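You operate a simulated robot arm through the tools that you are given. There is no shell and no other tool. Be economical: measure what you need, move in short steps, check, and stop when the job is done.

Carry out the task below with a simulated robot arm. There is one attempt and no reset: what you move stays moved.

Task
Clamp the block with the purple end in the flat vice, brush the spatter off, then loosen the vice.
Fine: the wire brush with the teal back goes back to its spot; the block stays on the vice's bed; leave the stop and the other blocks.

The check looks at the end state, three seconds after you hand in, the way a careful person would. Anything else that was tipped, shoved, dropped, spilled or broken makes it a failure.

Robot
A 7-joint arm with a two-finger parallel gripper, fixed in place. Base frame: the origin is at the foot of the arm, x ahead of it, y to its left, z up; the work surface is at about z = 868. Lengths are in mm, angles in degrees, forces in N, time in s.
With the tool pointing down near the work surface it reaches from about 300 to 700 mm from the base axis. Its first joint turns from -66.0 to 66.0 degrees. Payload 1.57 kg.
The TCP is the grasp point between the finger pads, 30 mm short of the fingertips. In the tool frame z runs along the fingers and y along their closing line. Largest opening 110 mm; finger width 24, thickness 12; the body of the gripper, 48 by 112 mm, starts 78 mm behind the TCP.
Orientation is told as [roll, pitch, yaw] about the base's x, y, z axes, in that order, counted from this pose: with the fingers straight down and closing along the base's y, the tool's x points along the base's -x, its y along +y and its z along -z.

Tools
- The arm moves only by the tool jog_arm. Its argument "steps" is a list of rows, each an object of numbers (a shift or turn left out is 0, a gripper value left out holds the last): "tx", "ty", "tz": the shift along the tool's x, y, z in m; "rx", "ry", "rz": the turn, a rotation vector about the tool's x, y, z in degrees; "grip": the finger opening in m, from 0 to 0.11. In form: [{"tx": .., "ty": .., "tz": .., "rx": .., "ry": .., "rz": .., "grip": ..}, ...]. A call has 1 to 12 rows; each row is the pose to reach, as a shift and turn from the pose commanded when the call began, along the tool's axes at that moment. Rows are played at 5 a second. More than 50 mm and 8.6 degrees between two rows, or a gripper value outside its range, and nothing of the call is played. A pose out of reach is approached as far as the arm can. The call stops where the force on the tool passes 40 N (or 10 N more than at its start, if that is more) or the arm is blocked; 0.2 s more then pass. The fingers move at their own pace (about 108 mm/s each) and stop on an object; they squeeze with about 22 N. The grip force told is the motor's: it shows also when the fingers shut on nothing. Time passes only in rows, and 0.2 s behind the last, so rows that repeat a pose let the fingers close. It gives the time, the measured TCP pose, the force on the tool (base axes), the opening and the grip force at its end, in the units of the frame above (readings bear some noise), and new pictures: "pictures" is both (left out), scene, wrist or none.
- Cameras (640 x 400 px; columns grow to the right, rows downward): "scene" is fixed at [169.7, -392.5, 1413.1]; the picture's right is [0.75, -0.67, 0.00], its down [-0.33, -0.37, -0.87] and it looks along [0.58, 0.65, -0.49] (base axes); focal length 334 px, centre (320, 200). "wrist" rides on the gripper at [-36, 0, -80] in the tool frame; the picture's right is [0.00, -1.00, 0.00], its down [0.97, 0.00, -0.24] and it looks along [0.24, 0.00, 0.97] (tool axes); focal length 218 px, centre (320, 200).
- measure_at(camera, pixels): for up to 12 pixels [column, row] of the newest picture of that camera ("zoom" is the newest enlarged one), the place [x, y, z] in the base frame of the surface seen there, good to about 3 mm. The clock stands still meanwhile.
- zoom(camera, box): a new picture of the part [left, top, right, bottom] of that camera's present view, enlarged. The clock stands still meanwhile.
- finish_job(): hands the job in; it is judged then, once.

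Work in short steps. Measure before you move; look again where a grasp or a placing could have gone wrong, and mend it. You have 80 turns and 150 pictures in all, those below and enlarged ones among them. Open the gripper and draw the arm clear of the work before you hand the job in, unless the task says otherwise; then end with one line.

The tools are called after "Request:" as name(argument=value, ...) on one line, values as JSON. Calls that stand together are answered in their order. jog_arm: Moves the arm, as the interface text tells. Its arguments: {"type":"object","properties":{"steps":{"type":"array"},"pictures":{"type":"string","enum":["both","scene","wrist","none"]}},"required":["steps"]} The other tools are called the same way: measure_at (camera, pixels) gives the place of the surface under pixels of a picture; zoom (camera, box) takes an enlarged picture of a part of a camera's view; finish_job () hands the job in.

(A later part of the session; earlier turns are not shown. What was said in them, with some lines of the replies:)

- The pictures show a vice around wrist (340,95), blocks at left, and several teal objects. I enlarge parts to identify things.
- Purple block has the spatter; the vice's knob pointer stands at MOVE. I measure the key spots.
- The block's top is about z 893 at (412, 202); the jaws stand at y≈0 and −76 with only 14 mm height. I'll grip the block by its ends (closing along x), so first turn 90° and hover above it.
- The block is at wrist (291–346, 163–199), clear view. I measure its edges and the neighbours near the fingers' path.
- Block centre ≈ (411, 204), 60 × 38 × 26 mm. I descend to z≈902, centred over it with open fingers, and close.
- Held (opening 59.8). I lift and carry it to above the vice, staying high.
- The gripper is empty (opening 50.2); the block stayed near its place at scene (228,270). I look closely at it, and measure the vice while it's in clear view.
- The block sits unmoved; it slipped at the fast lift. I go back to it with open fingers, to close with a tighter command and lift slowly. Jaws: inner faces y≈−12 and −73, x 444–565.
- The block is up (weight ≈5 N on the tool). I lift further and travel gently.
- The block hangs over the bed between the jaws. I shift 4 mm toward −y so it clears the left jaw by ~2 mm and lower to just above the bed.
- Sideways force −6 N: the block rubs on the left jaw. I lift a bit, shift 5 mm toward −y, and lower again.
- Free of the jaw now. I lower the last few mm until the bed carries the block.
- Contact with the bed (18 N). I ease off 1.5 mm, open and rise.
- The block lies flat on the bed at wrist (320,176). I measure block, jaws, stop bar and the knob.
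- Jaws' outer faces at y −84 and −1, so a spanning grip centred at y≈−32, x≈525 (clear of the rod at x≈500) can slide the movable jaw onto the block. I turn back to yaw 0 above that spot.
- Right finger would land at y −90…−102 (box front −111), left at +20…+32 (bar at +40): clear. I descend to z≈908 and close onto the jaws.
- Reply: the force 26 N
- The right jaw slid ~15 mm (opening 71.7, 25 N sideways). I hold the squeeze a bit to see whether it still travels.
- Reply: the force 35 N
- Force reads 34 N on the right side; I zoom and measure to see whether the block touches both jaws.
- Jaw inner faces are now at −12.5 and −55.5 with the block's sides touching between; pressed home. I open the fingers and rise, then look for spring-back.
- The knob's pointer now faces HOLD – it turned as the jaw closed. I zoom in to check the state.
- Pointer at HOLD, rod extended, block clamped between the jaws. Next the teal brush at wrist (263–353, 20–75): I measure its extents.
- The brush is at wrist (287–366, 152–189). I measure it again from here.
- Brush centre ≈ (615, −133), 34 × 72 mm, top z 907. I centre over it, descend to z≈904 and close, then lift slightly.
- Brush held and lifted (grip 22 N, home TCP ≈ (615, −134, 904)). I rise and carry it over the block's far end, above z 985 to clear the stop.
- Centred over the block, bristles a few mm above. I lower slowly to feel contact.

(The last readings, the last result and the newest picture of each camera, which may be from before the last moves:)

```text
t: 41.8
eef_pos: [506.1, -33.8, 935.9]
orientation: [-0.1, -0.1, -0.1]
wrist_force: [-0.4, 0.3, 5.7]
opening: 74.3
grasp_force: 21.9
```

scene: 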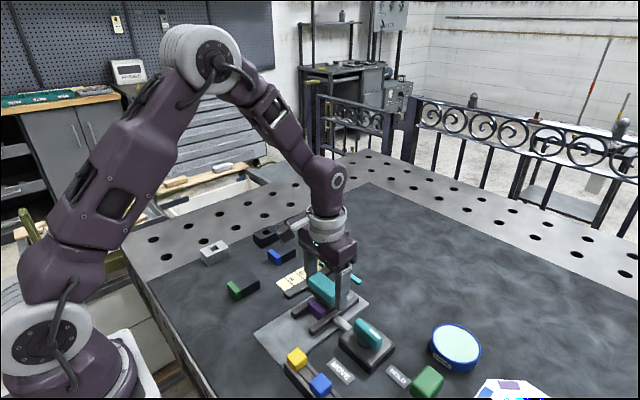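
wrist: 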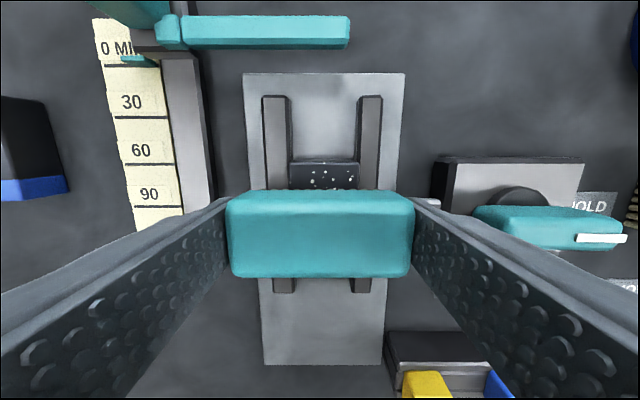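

Contact at z≈936 (≈7 N). I stroke along the block, back and forth.

Request:
jog_arm(steps=[{"tx": -0.01}, {"tx": -0.02}, {"tx": -0.03}, {"tx": -0.02}, {"tx": -0.01}, {"tx": 0.0}, {"tx": 0.01}, {"tx": 0.02}, {"tx": 0.01}, {"tx": 0.0}, {"tx": -0.01}, {"tx": -0.02}])

```text
t: 44.4
eef_pos: [525.2, -34.2, 935.9]
orientation: [0.0, 0.0, 0.1]
wrist_force: [-0.5, 0.1, -1.2]
opening: 74.9
grasp_force: 22.0
```

scene: 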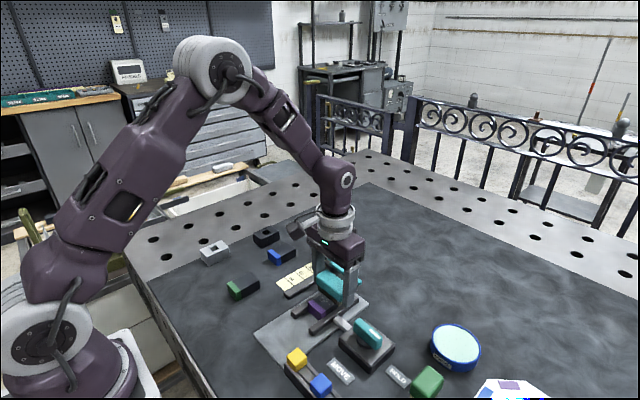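
wrist: 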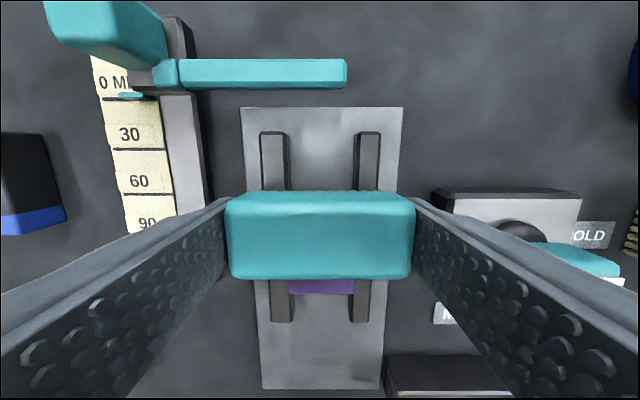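

Contact force has faded to zero. I raise and draw back toward −x to look at the block's top.

Request:
jog_arm(steps=[{"tz": -0.01}, {"tz": -0.025}, {"tx": 0.02, "tz": -0.035}, {"tx": 0.05, "tz": -0.035}, {"tx": 0.08, "tz": -0.035}, {"tx": 0.09, "tz": -0.035}, {"tx": 0.09, "tz": -0.035}])

Request:
zoom(camera="wrist", box=[200, 20, 440, 200])

```text
t: 46.0
eef_pos: [437.0, -33.8, 971.5]
orientation: [0.1, 0.1, 0.0]
wrist_force: [0.2, 0.0, -1.8]
opening: 74.7
grasp_force: 22.0
```

scene: 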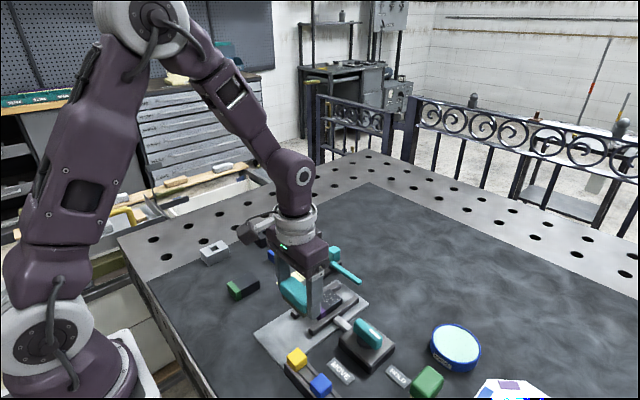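
wrist: 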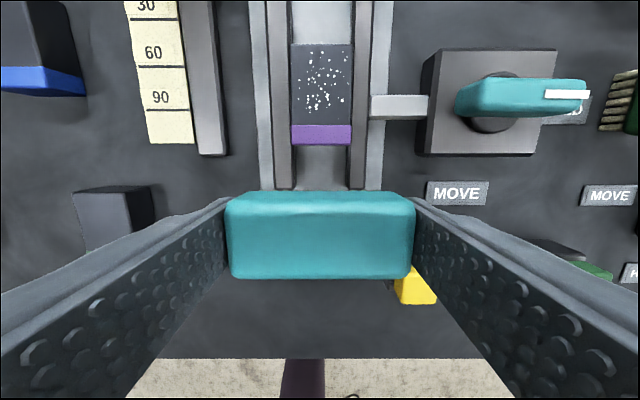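

```text
2.22 times, centred on (320, 110) of wrist
```

zoom: 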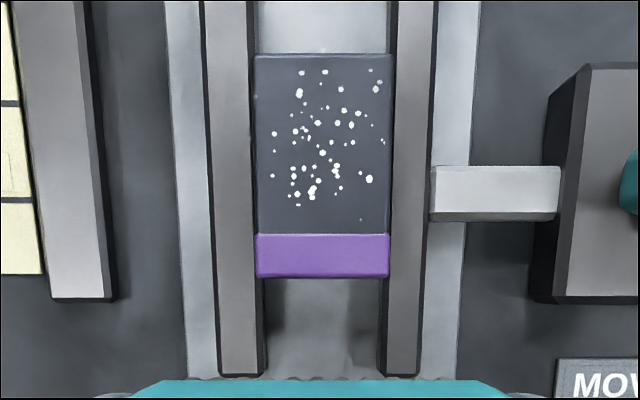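

Block stays clamped and well seated, but spatter is still there: I need more pressure. I return and press a few mm deeper.

Request:
jog_arm(steps=[{"tx": -0.03}, {"tx": -0.06}, {"tx": -0.068}, {"tx": -0.068, "tz": 0.015}, {"tx": -0.068, "tz": 0.028}, {"tx": -0.068, "tz": 0.034}, {"tx": -0.068, "tz": 0.037}, {"tx": -0.068, "tz": 0.039}, {"tx": -0.068, "tz": 0.039}], pictures="none")

```text
t: 48.0
eef_pos: [505.1, -33.4, 932.7]
orientation: [0.0, -0.2, -0.1]
wrist_force: [2.5, -0.9, 20.1]
opening: 74.8
grasp_force: 22.1
```

20 N of pressure at z 932.7. I stroke again and check the force.

Request:
jog_arm(steps=[{"tx": -0.01}, {"tx": -0.02}, {"tx": -0.028}, {"tx": -0.018}, {"tx": -0.008}, {"tx": 0.002}, {"tx": 0.012}, {"tx": 0.018}, {"tx": 0.01}, {"tx": 0.0}], pictures="wrist")

```text
t: 50.2
eef_pos: [504.2, -34.2, 931.5]
orientation: [0.1, 0.0, -0.1]
wrist_force: [-0.5, 0.1, -1.2]
opening: 74.6
grasp_force: 22.2
```

wrist: 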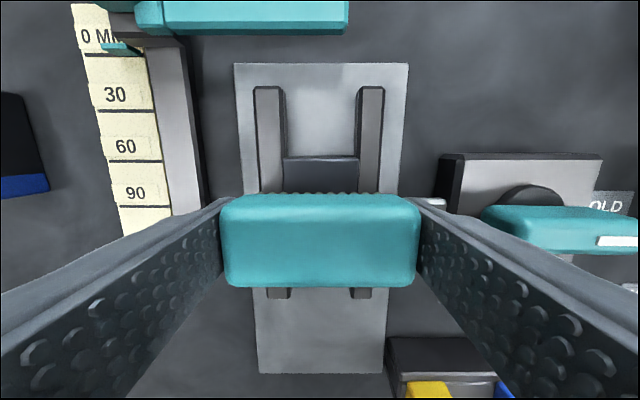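

The visible part of the top looks clean and the brush slid up a little in the grip. I raise and look at the whole top.

Request:
jog_arm(steps=[{"tz": -0.01}, {"tz": -0.025}, {"tx": 0.015, "tz": -0.04}, {"tx": 0.04, "tz": -0.04}, {"tx": 0.065, "tz": -0.04}, {"tx": 0.07, "tz": -0.04}, {"tx": 0.07, "tz": -0.04}])

Request:
zoom(camera="wrist", box=[200, 20, 440, 200])

Request:
zoom(camera="scene", box=[240, 240, 400, 350])

```text
t: 51.8
eef_pos: [435.0, -34.2, 971.7]
orientation: [0.0, 0.0, 0.0]
wrist_force: [-0.2, 0.0, -1.4]
opening: 74.4
grasp_force: 22.2
```

scene: 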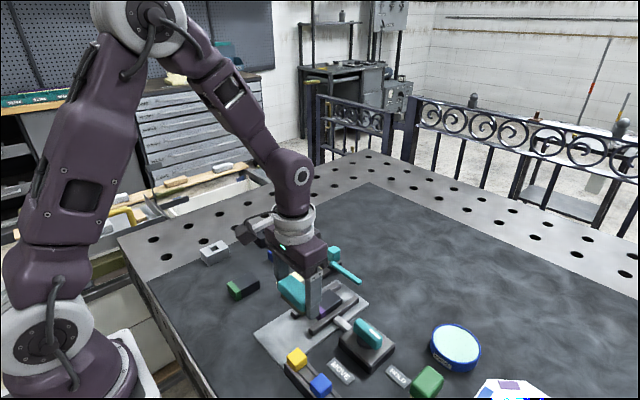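
wrist: 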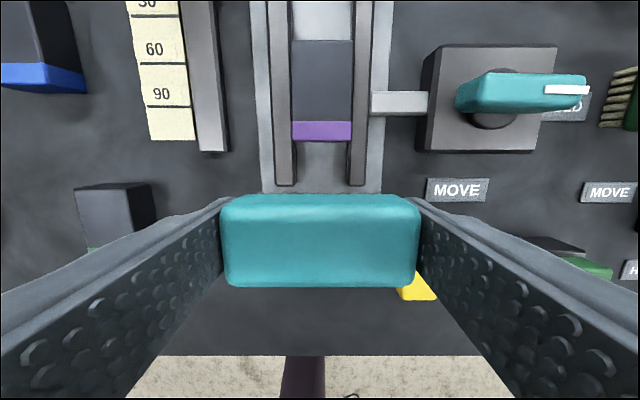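

```text
2.22 times, centred on (320, 110) of wrist
```

zoom: 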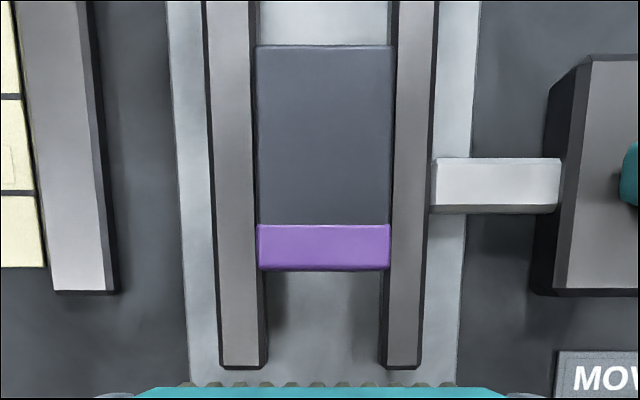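

```text
3.64 times, centred on (320, 295) of scene
```

zoom: 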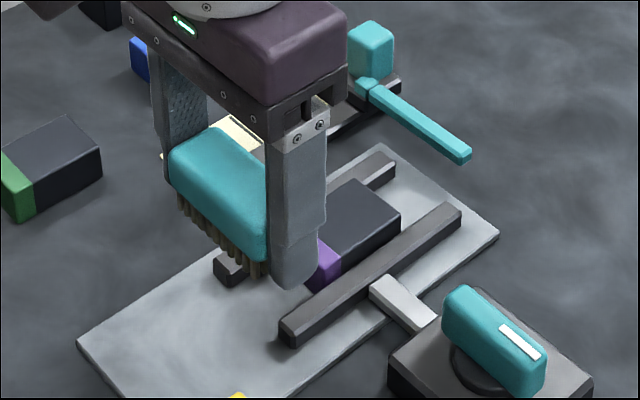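

The top is clean. I measure the brush's offset in the grip before returning it.

Request:
measure_at(camera="wrist", pixels=[[320, 250], [320, 215], [260, 250], [380, 250], [320, 280]])

Request:
jog_arm(steps=[{"tz": -0.01}, {"tz": -0.025, "tx": -0.01}, {"tz": -0.03, "tx": -0.04, "ty": -0.02}, {"tz": -0.03, "tx": -0.07, "ty": -0.045}, {"tz": -0.03, "tx": -0.1, "ty": -0.07}, {"tz": -0.03, "tx": -0.13, "ty": -0.09}, {"tz": -0.03, "tx": -0.16, "ty": -0.1}, {"tz": -0.03, "tx": -0.18, "ty": -0.1}, {"tz": -0.03, "tx": -0.18, "ty": -0.1}])

```text
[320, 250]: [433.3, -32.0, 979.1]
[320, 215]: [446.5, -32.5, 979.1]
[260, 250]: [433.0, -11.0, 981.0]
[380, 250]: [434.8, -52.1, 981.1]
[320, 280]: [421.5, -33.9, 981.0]
```

```text
t: 53.8
eef_pos: [614.6, -134.5, 1002.2]
orientation: [0.1, 0.0, 0.0]
wrist_force: [0.2, 0.3, -1.3]
opening: 74.5
grasp_force: 21.8
```

scene: 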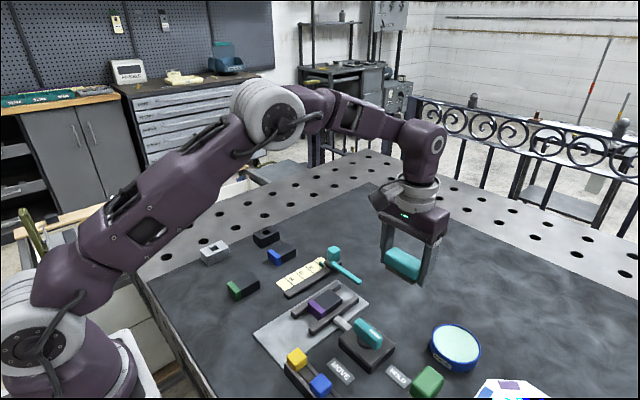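
wrist: 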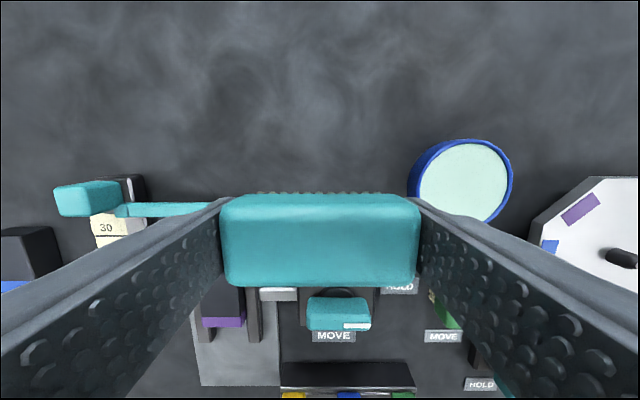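

The brush top is now 8.5 mm above TCP (5 mm slip), so it touches the table at about TCP z 899. I lower to ≈901 and check.

Request:
jog_arm(steps=[{"tz": 0.03}, {"tz": 0.06}, {"tz": 0.08}, {"tz": 0.093}, {"tz": 0.099}, {"tz": 0.1015}, {"tz": 0.1015}], pictures="none")

```text
t: 55.4
eef_pos: [614.0, -133.7, 900.6]
orientation: [0.1, 0.0, 0.0]
wrist_force: [-0.2, 0.2, -0.3]
opening: 74.4
grasp_force: 22.4
```

Close to the table with a trace of unloading. I go 1 mm further, open and rise.

Request:
jog_arm(steps=[{"tz": 0.001}, {"tz": 0.001}, {"tz": 0.001, "grip": 0.08}, {"tz": 0.001, "grip": 0.09}, {"tz": 0.0, "grip": 0.11}, {"tz": -0.01, "grip": 0.11}, {"tz": -0.04}, {"tz": -0.08}, {"tz": -0.12}, {"tz": -0.12}])

Request:
measure_at(camera="wrist", pixels=[[326, 180], [290, 180], [362, 180], [326, 165], [326, 195]])

```text
t: 57.6
eef_pos: [614.5, -133.8, 1021.5]
orientation: [0.0, 0.0, 0.0]
wrist_force: [-0.3, -0.3, 0.1]
opening: 109.9
grasp_force: 0.0
```

scene: 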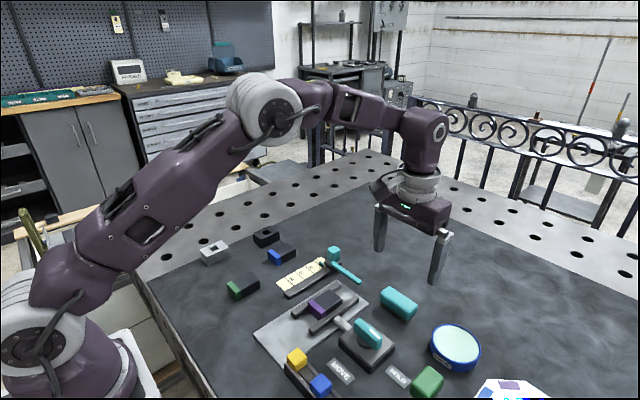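
wrist: 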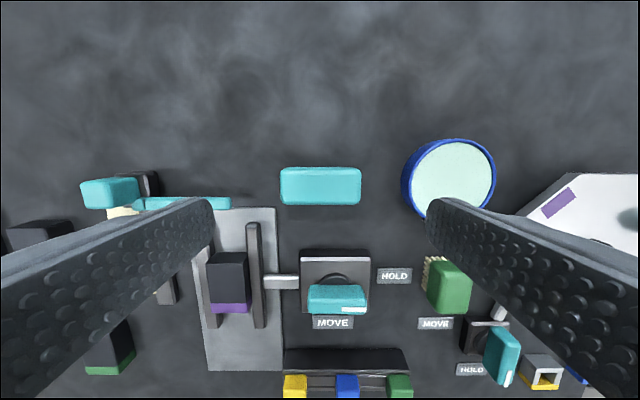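

```text
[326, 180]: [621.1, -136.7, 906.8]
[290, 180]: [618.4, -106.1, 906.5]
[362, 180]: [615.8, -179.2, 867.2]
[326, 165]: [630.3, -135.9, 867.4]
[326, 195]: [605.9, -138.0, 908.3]
```

Brush is back in its place. Now I loosen the vice by turning the knob clockwise (HOLD→MOVE). I go above it at (501, −148), turning to yaw +90 so the later turn of 90° ends at yaw 0.

Request:
jog_arm(steps=[{"tx": 0.01, "ty": -0.001, "rz": -8.2}, {"tx": 0.02, "ty": -0.003, "rz": -16.4}, {"tx": 0.03, "ty": -0.004, "rz": -24.6}, {"tx": 0.04, "ty": -0.005, "rz": -32.8}, {"tx": 0.05, "ty": -0.006, "rz": -41}, {"tx": 0.06, "ty": -0.008, "rz": -49.2}, {"tx": 0.07, "ty": -0.009, "rz": -57.4}, {"tx": 0.08, "ty": -0.01, "rz": -65.6}, {"tx": 0.09, "ty": -0.012, "rz": -73.8}, {"tx": 0.1, "ty": -0.013, "rz": -82}, {"tx": 0.1125, "ty": -0.014, "rz": -90}, {"tx": 0.1125, "ty": -0.014, "rz": -90}])

```text
t: 60.2
eef_pos: [501.4, -148.6, 1020.3]
orientation: [0.1, 0.0, 90.1]
wrist_force: [0.0, 0.4, -0.1]
opening: 110.2
grasp_force: 0.0
```

scene: 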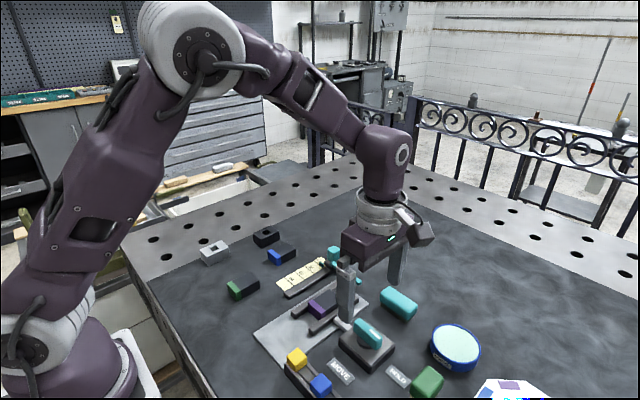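
wrist: 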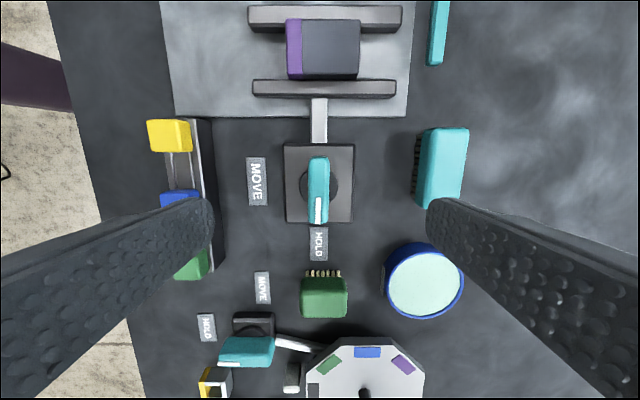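

The handle is at wrist (308–329, 158–225). I measure it to centre the grasp.

Request:
measure_at(camera="wrist", pixels=[[311, 190], [326, 190], [318, 160], [318, 222], [318, 190], [318, 198], [345, 200], [333, 185], [260, 180], [180, 200]])

Request:
zoom(camera="wrist", box=[240, 130, 400, 230])

```text
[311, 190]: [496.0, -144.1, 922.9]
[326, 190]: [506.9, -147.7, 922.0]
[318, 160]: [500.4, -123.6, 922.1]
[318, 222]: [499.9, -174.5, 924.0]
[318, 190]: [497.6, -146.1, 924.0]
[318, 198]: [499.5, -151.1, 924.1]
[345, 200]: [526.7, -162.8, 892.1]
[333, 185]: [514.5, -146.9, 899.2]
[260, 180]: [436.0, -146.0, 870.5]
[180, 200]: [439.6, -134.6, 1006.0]
```

```text
4.00 times, centred on (320, 180) of wrist
```

zoom: 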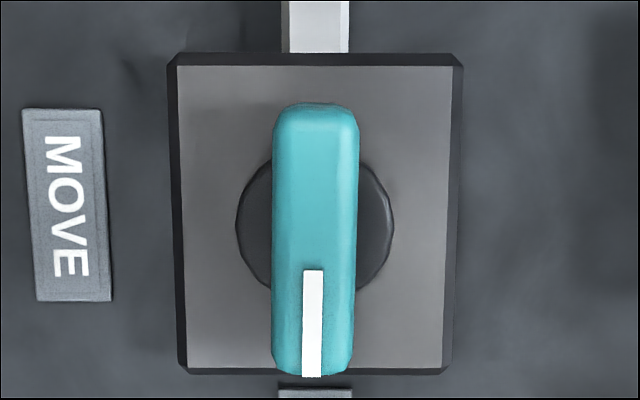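

Axis at about (500, −148), disc top z 899. I narrow the fingers, descend to z≈932 and close on the handle.

Request:
jog_arm(steps=[{"ty": 0.001, "tz": 0.02, "grip": 0.06}, {"ty": 0.001, "tz": 0.05, "grip": 0.05}, {"ty": 0.001, "tz": 0.075, "grip": 0.05}, {"ty": 0.001, "tz": 0.087, "grip": 0.05}, {"ty": 0.001, "tz": 0.088, "grip": 0.03}, {"ty": 0.001, "tz": 0.088, "grip": 0.01}, {"ty": 0.001, "tz": 0.088, "grip": 0.0}, {"ty": 0.001, "tz": 0.088, "grip": 0.0}])

```text
t: 62.0
eef_pos: [499.7, -149.2, 931.2]
orientation: [0.1, 0.0, 90.0]
wrist_force: [-6.2, -1.5, -2.3]
opening: 17.8
grasp_force: 32.3
```

scene: 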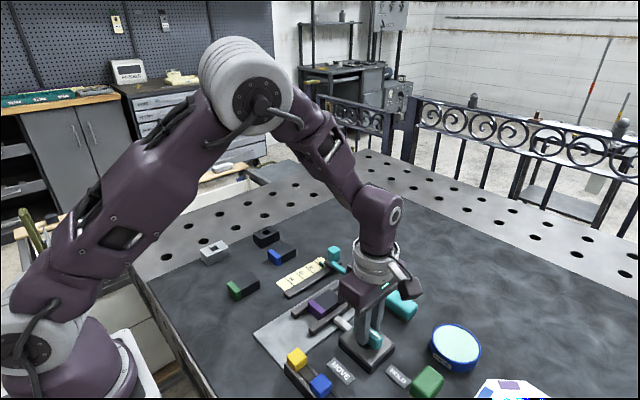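
wrist: 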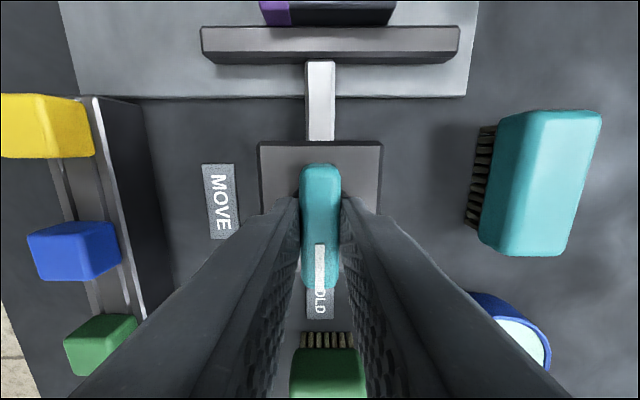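

Handle gripped (17.8 mm). I turn clockwise 90° in small rows.

Request:
jog_arm(steps=[{"rz": 8}, {"rz": 16}, {"rz": 24}, {"rz": 32}, {"rz": 40}, {"rz": 40}])

```text
t: 63.4
eef_pos: [501.2, -148.3, 931.7]
orientation: [0.0, 0.1, 49.8]
wrist_force: [4.4, -15.4, -28.2]
opening: 18.0
grasp_force: 32.9
```

scene: 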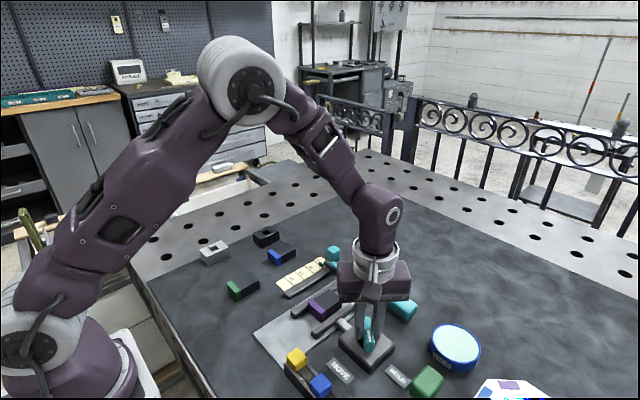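
wrist: 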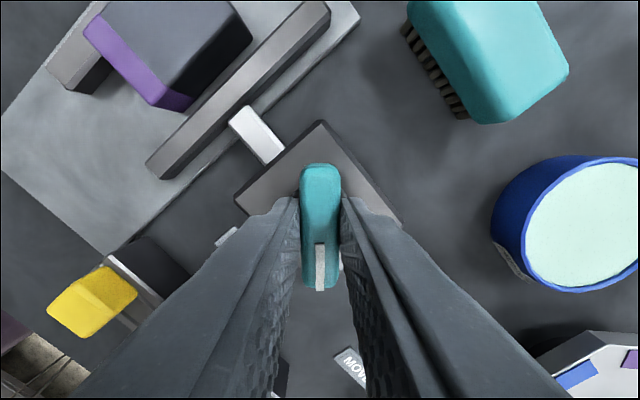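

The knob and jaw follow. The tool is pulled down 28 N, so I ease 1 mm downward while continuing the turn.

Request:
jog_arm(steps=[{"tz": 0.001}, {"rz": 8, "tz": 0.001}, {"rz": 16, "tz": 0.001}, {"rz": 24, "tz": 0.001}, {"rz": 24, "tz": 0.001}], pictures="none")

```text
t: 64.6
eef_pos: [502.0, -148.7, 932.6]
orientation: [-0.1, -0.1, 25.9]
wrist_force: [1.7, -21.6, 20.8]
opening: 17.9
grasp_force: 32.1
```

Small off-axis strain; I relieve it (0.7 mm to −y, 0.5 mm up) and finish the turn.

Request:
jog_arm(steps=[{"tx": 0.0003, "ty": -0.0006, "tz": -0.0005}, {"tx": 0.0003, "ty": -0.0006, "tz": -0.0005, "rz": 8}, {"tx": 0.0003, "ty": -0.0006, "tz": -0.0005, "rz": 16}, {"tx": 0.0003, "ty": -0.0006, "tz": -0.0005, "rz": 24}, {"tx": 0.0003, "ty": -0.0006, "tz": -0.0005, "rz": 26}])

```text
t: 65.8
eef_pos: [501.3, -151.1, 931.0]
orientation: [-0.1, -0.3, -0.1]
wrist_force: [14.8, -26.9, 24.5]
opening: 17.5
grasp_force: 32.3
```

scene: 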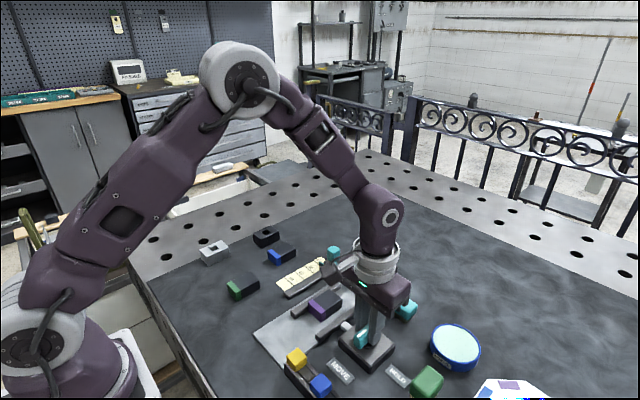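
wrist: 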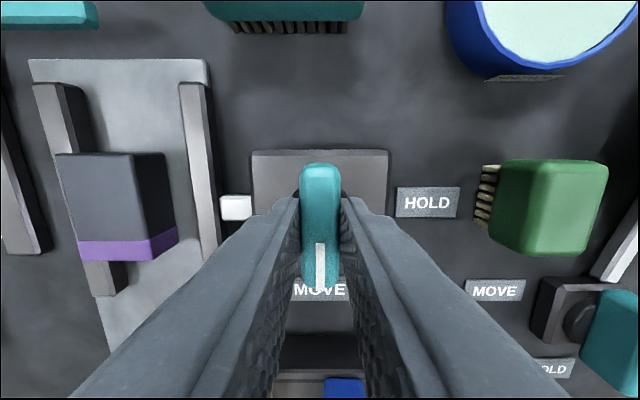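

Pointer at MOVE and the jaw has retracted, leaving a gap to the block. I open, rise and draw clear.

Request:
jog_arm(steps=[{"grip": 0.03}, {"grip": 0.045}, {"grip": 0.045}, {"tz": -0.02}, {"tz": -0.06}, {"tz": -0.1}, {"tz": -0.14}, {"tz": -0.18}, {"tx": 0.04, "tz": -0.22}, {"tx": 0.08, "tz": -0.25}, {"tx": 0.11, "ty": 0.03, "tz": -0.28, "grip": 0.11}, {"tx": 0.13, "ty": 0.06, "tz": -0.29}])

Request:
zoom(camera="scene", box=[250, 240, 490, 400])

Request:
zoom(camera="wrist", box=[200, 0, 520, 200])

```text
refused: row 9 steps farther than a row can; nothing moved
```

```text
2.50 times, centred on (370, 320) of scene
```

zoom: 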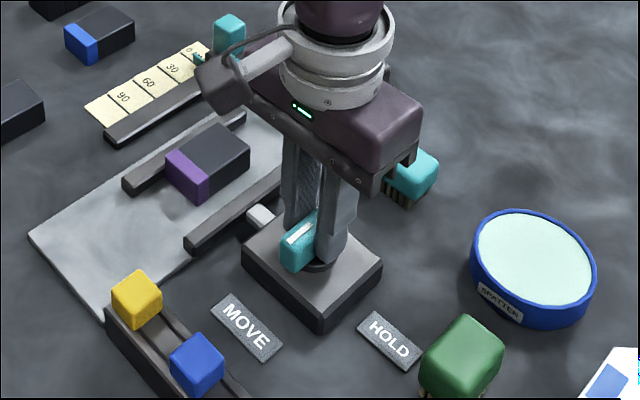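

```text
2.00 times, centred on (360, 100) of wrist
```

zoom: 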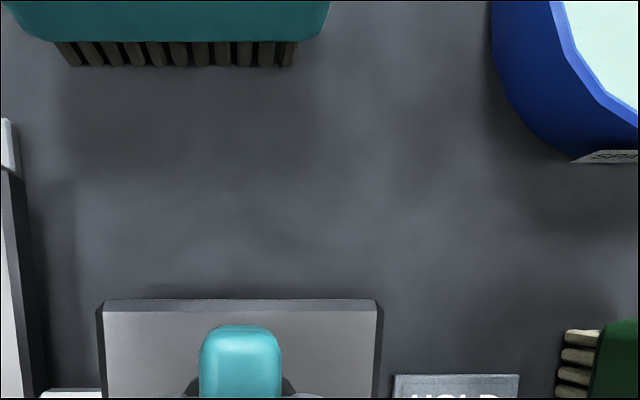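

The call was refused for too long a step; I repeat it with smaller ones.

Request:
jog_arm(steps=[{"grip": 0.03}, {"grip": 0.045}, {"grip": 0.045}, {"tz": -0.02}, {"tz": -0.06}, {"tz": -0.1}, {"tz": -0.14}, {"tz": -0.18}, {"tx": 0.03, "tz": -0.21}, {"tx": 0.06, "tz": -0.24}, {"tx": 0.08, "ty": 0.02, "tz": -0.27, "grip": 0.11}, {"tx": 0.09, "ty": 0.04, "tz": -0.28}])

Request:
zoom(camera="scene", box=[190, 220, 490, 400])

Request:
zoom(camera="wrist", box=[160, 0, 480, 200])

```text
t: 68.4
eef_pos: [411.2, -109.1, 1214.2]
orientation: [0.0, 0.0, 0.0]
wrist_force: [0.7, -0.3, 0.2]
opening: 110.2
grasp_force: 0.1
```

scene: 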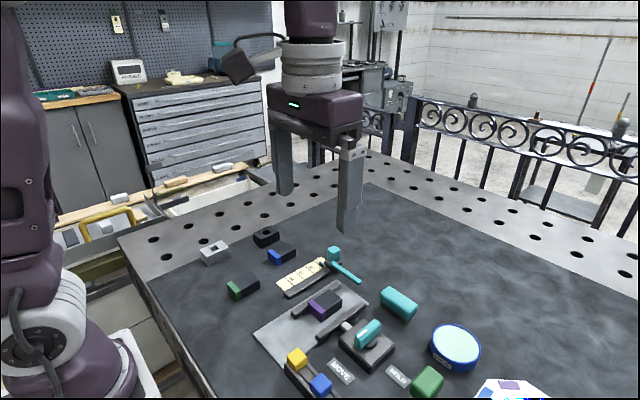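
wrist: 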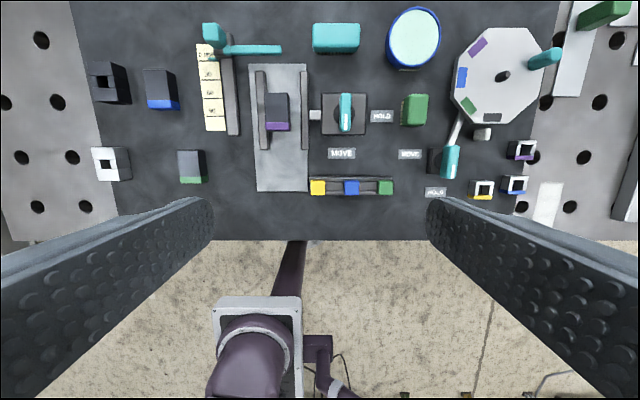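

```text
2.13 times, centred on (340, 310) of scene
```

zoom: 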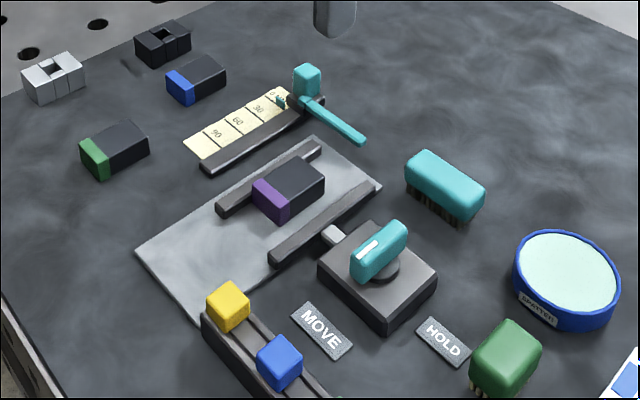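

```text
2.00 times, centred on (320, 100) of wrist
```

zoom: 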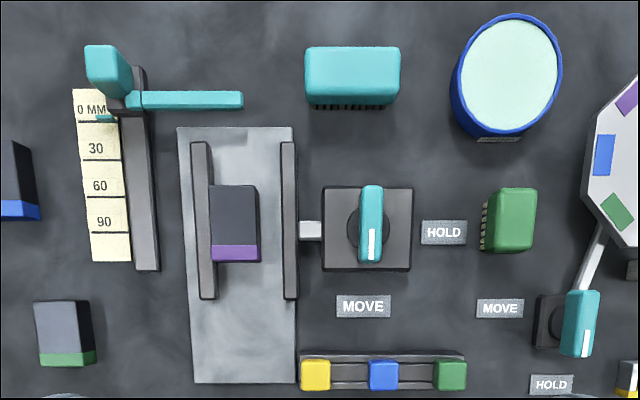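

All is in its place: the block is clean on the bed, the jaw is open with the pointer at MOVE, the brush is home, and the stop and other blocks are untouched. I hand in.

Request:
finish_job()

```text
The job is handed in.
```

The purple-ended block was clamped, brushed clean and left on the vice's bed. The vice is loosened, with its knob at MOVE. The teal brush is back in its spot, and the stop and other blocks were left alone.
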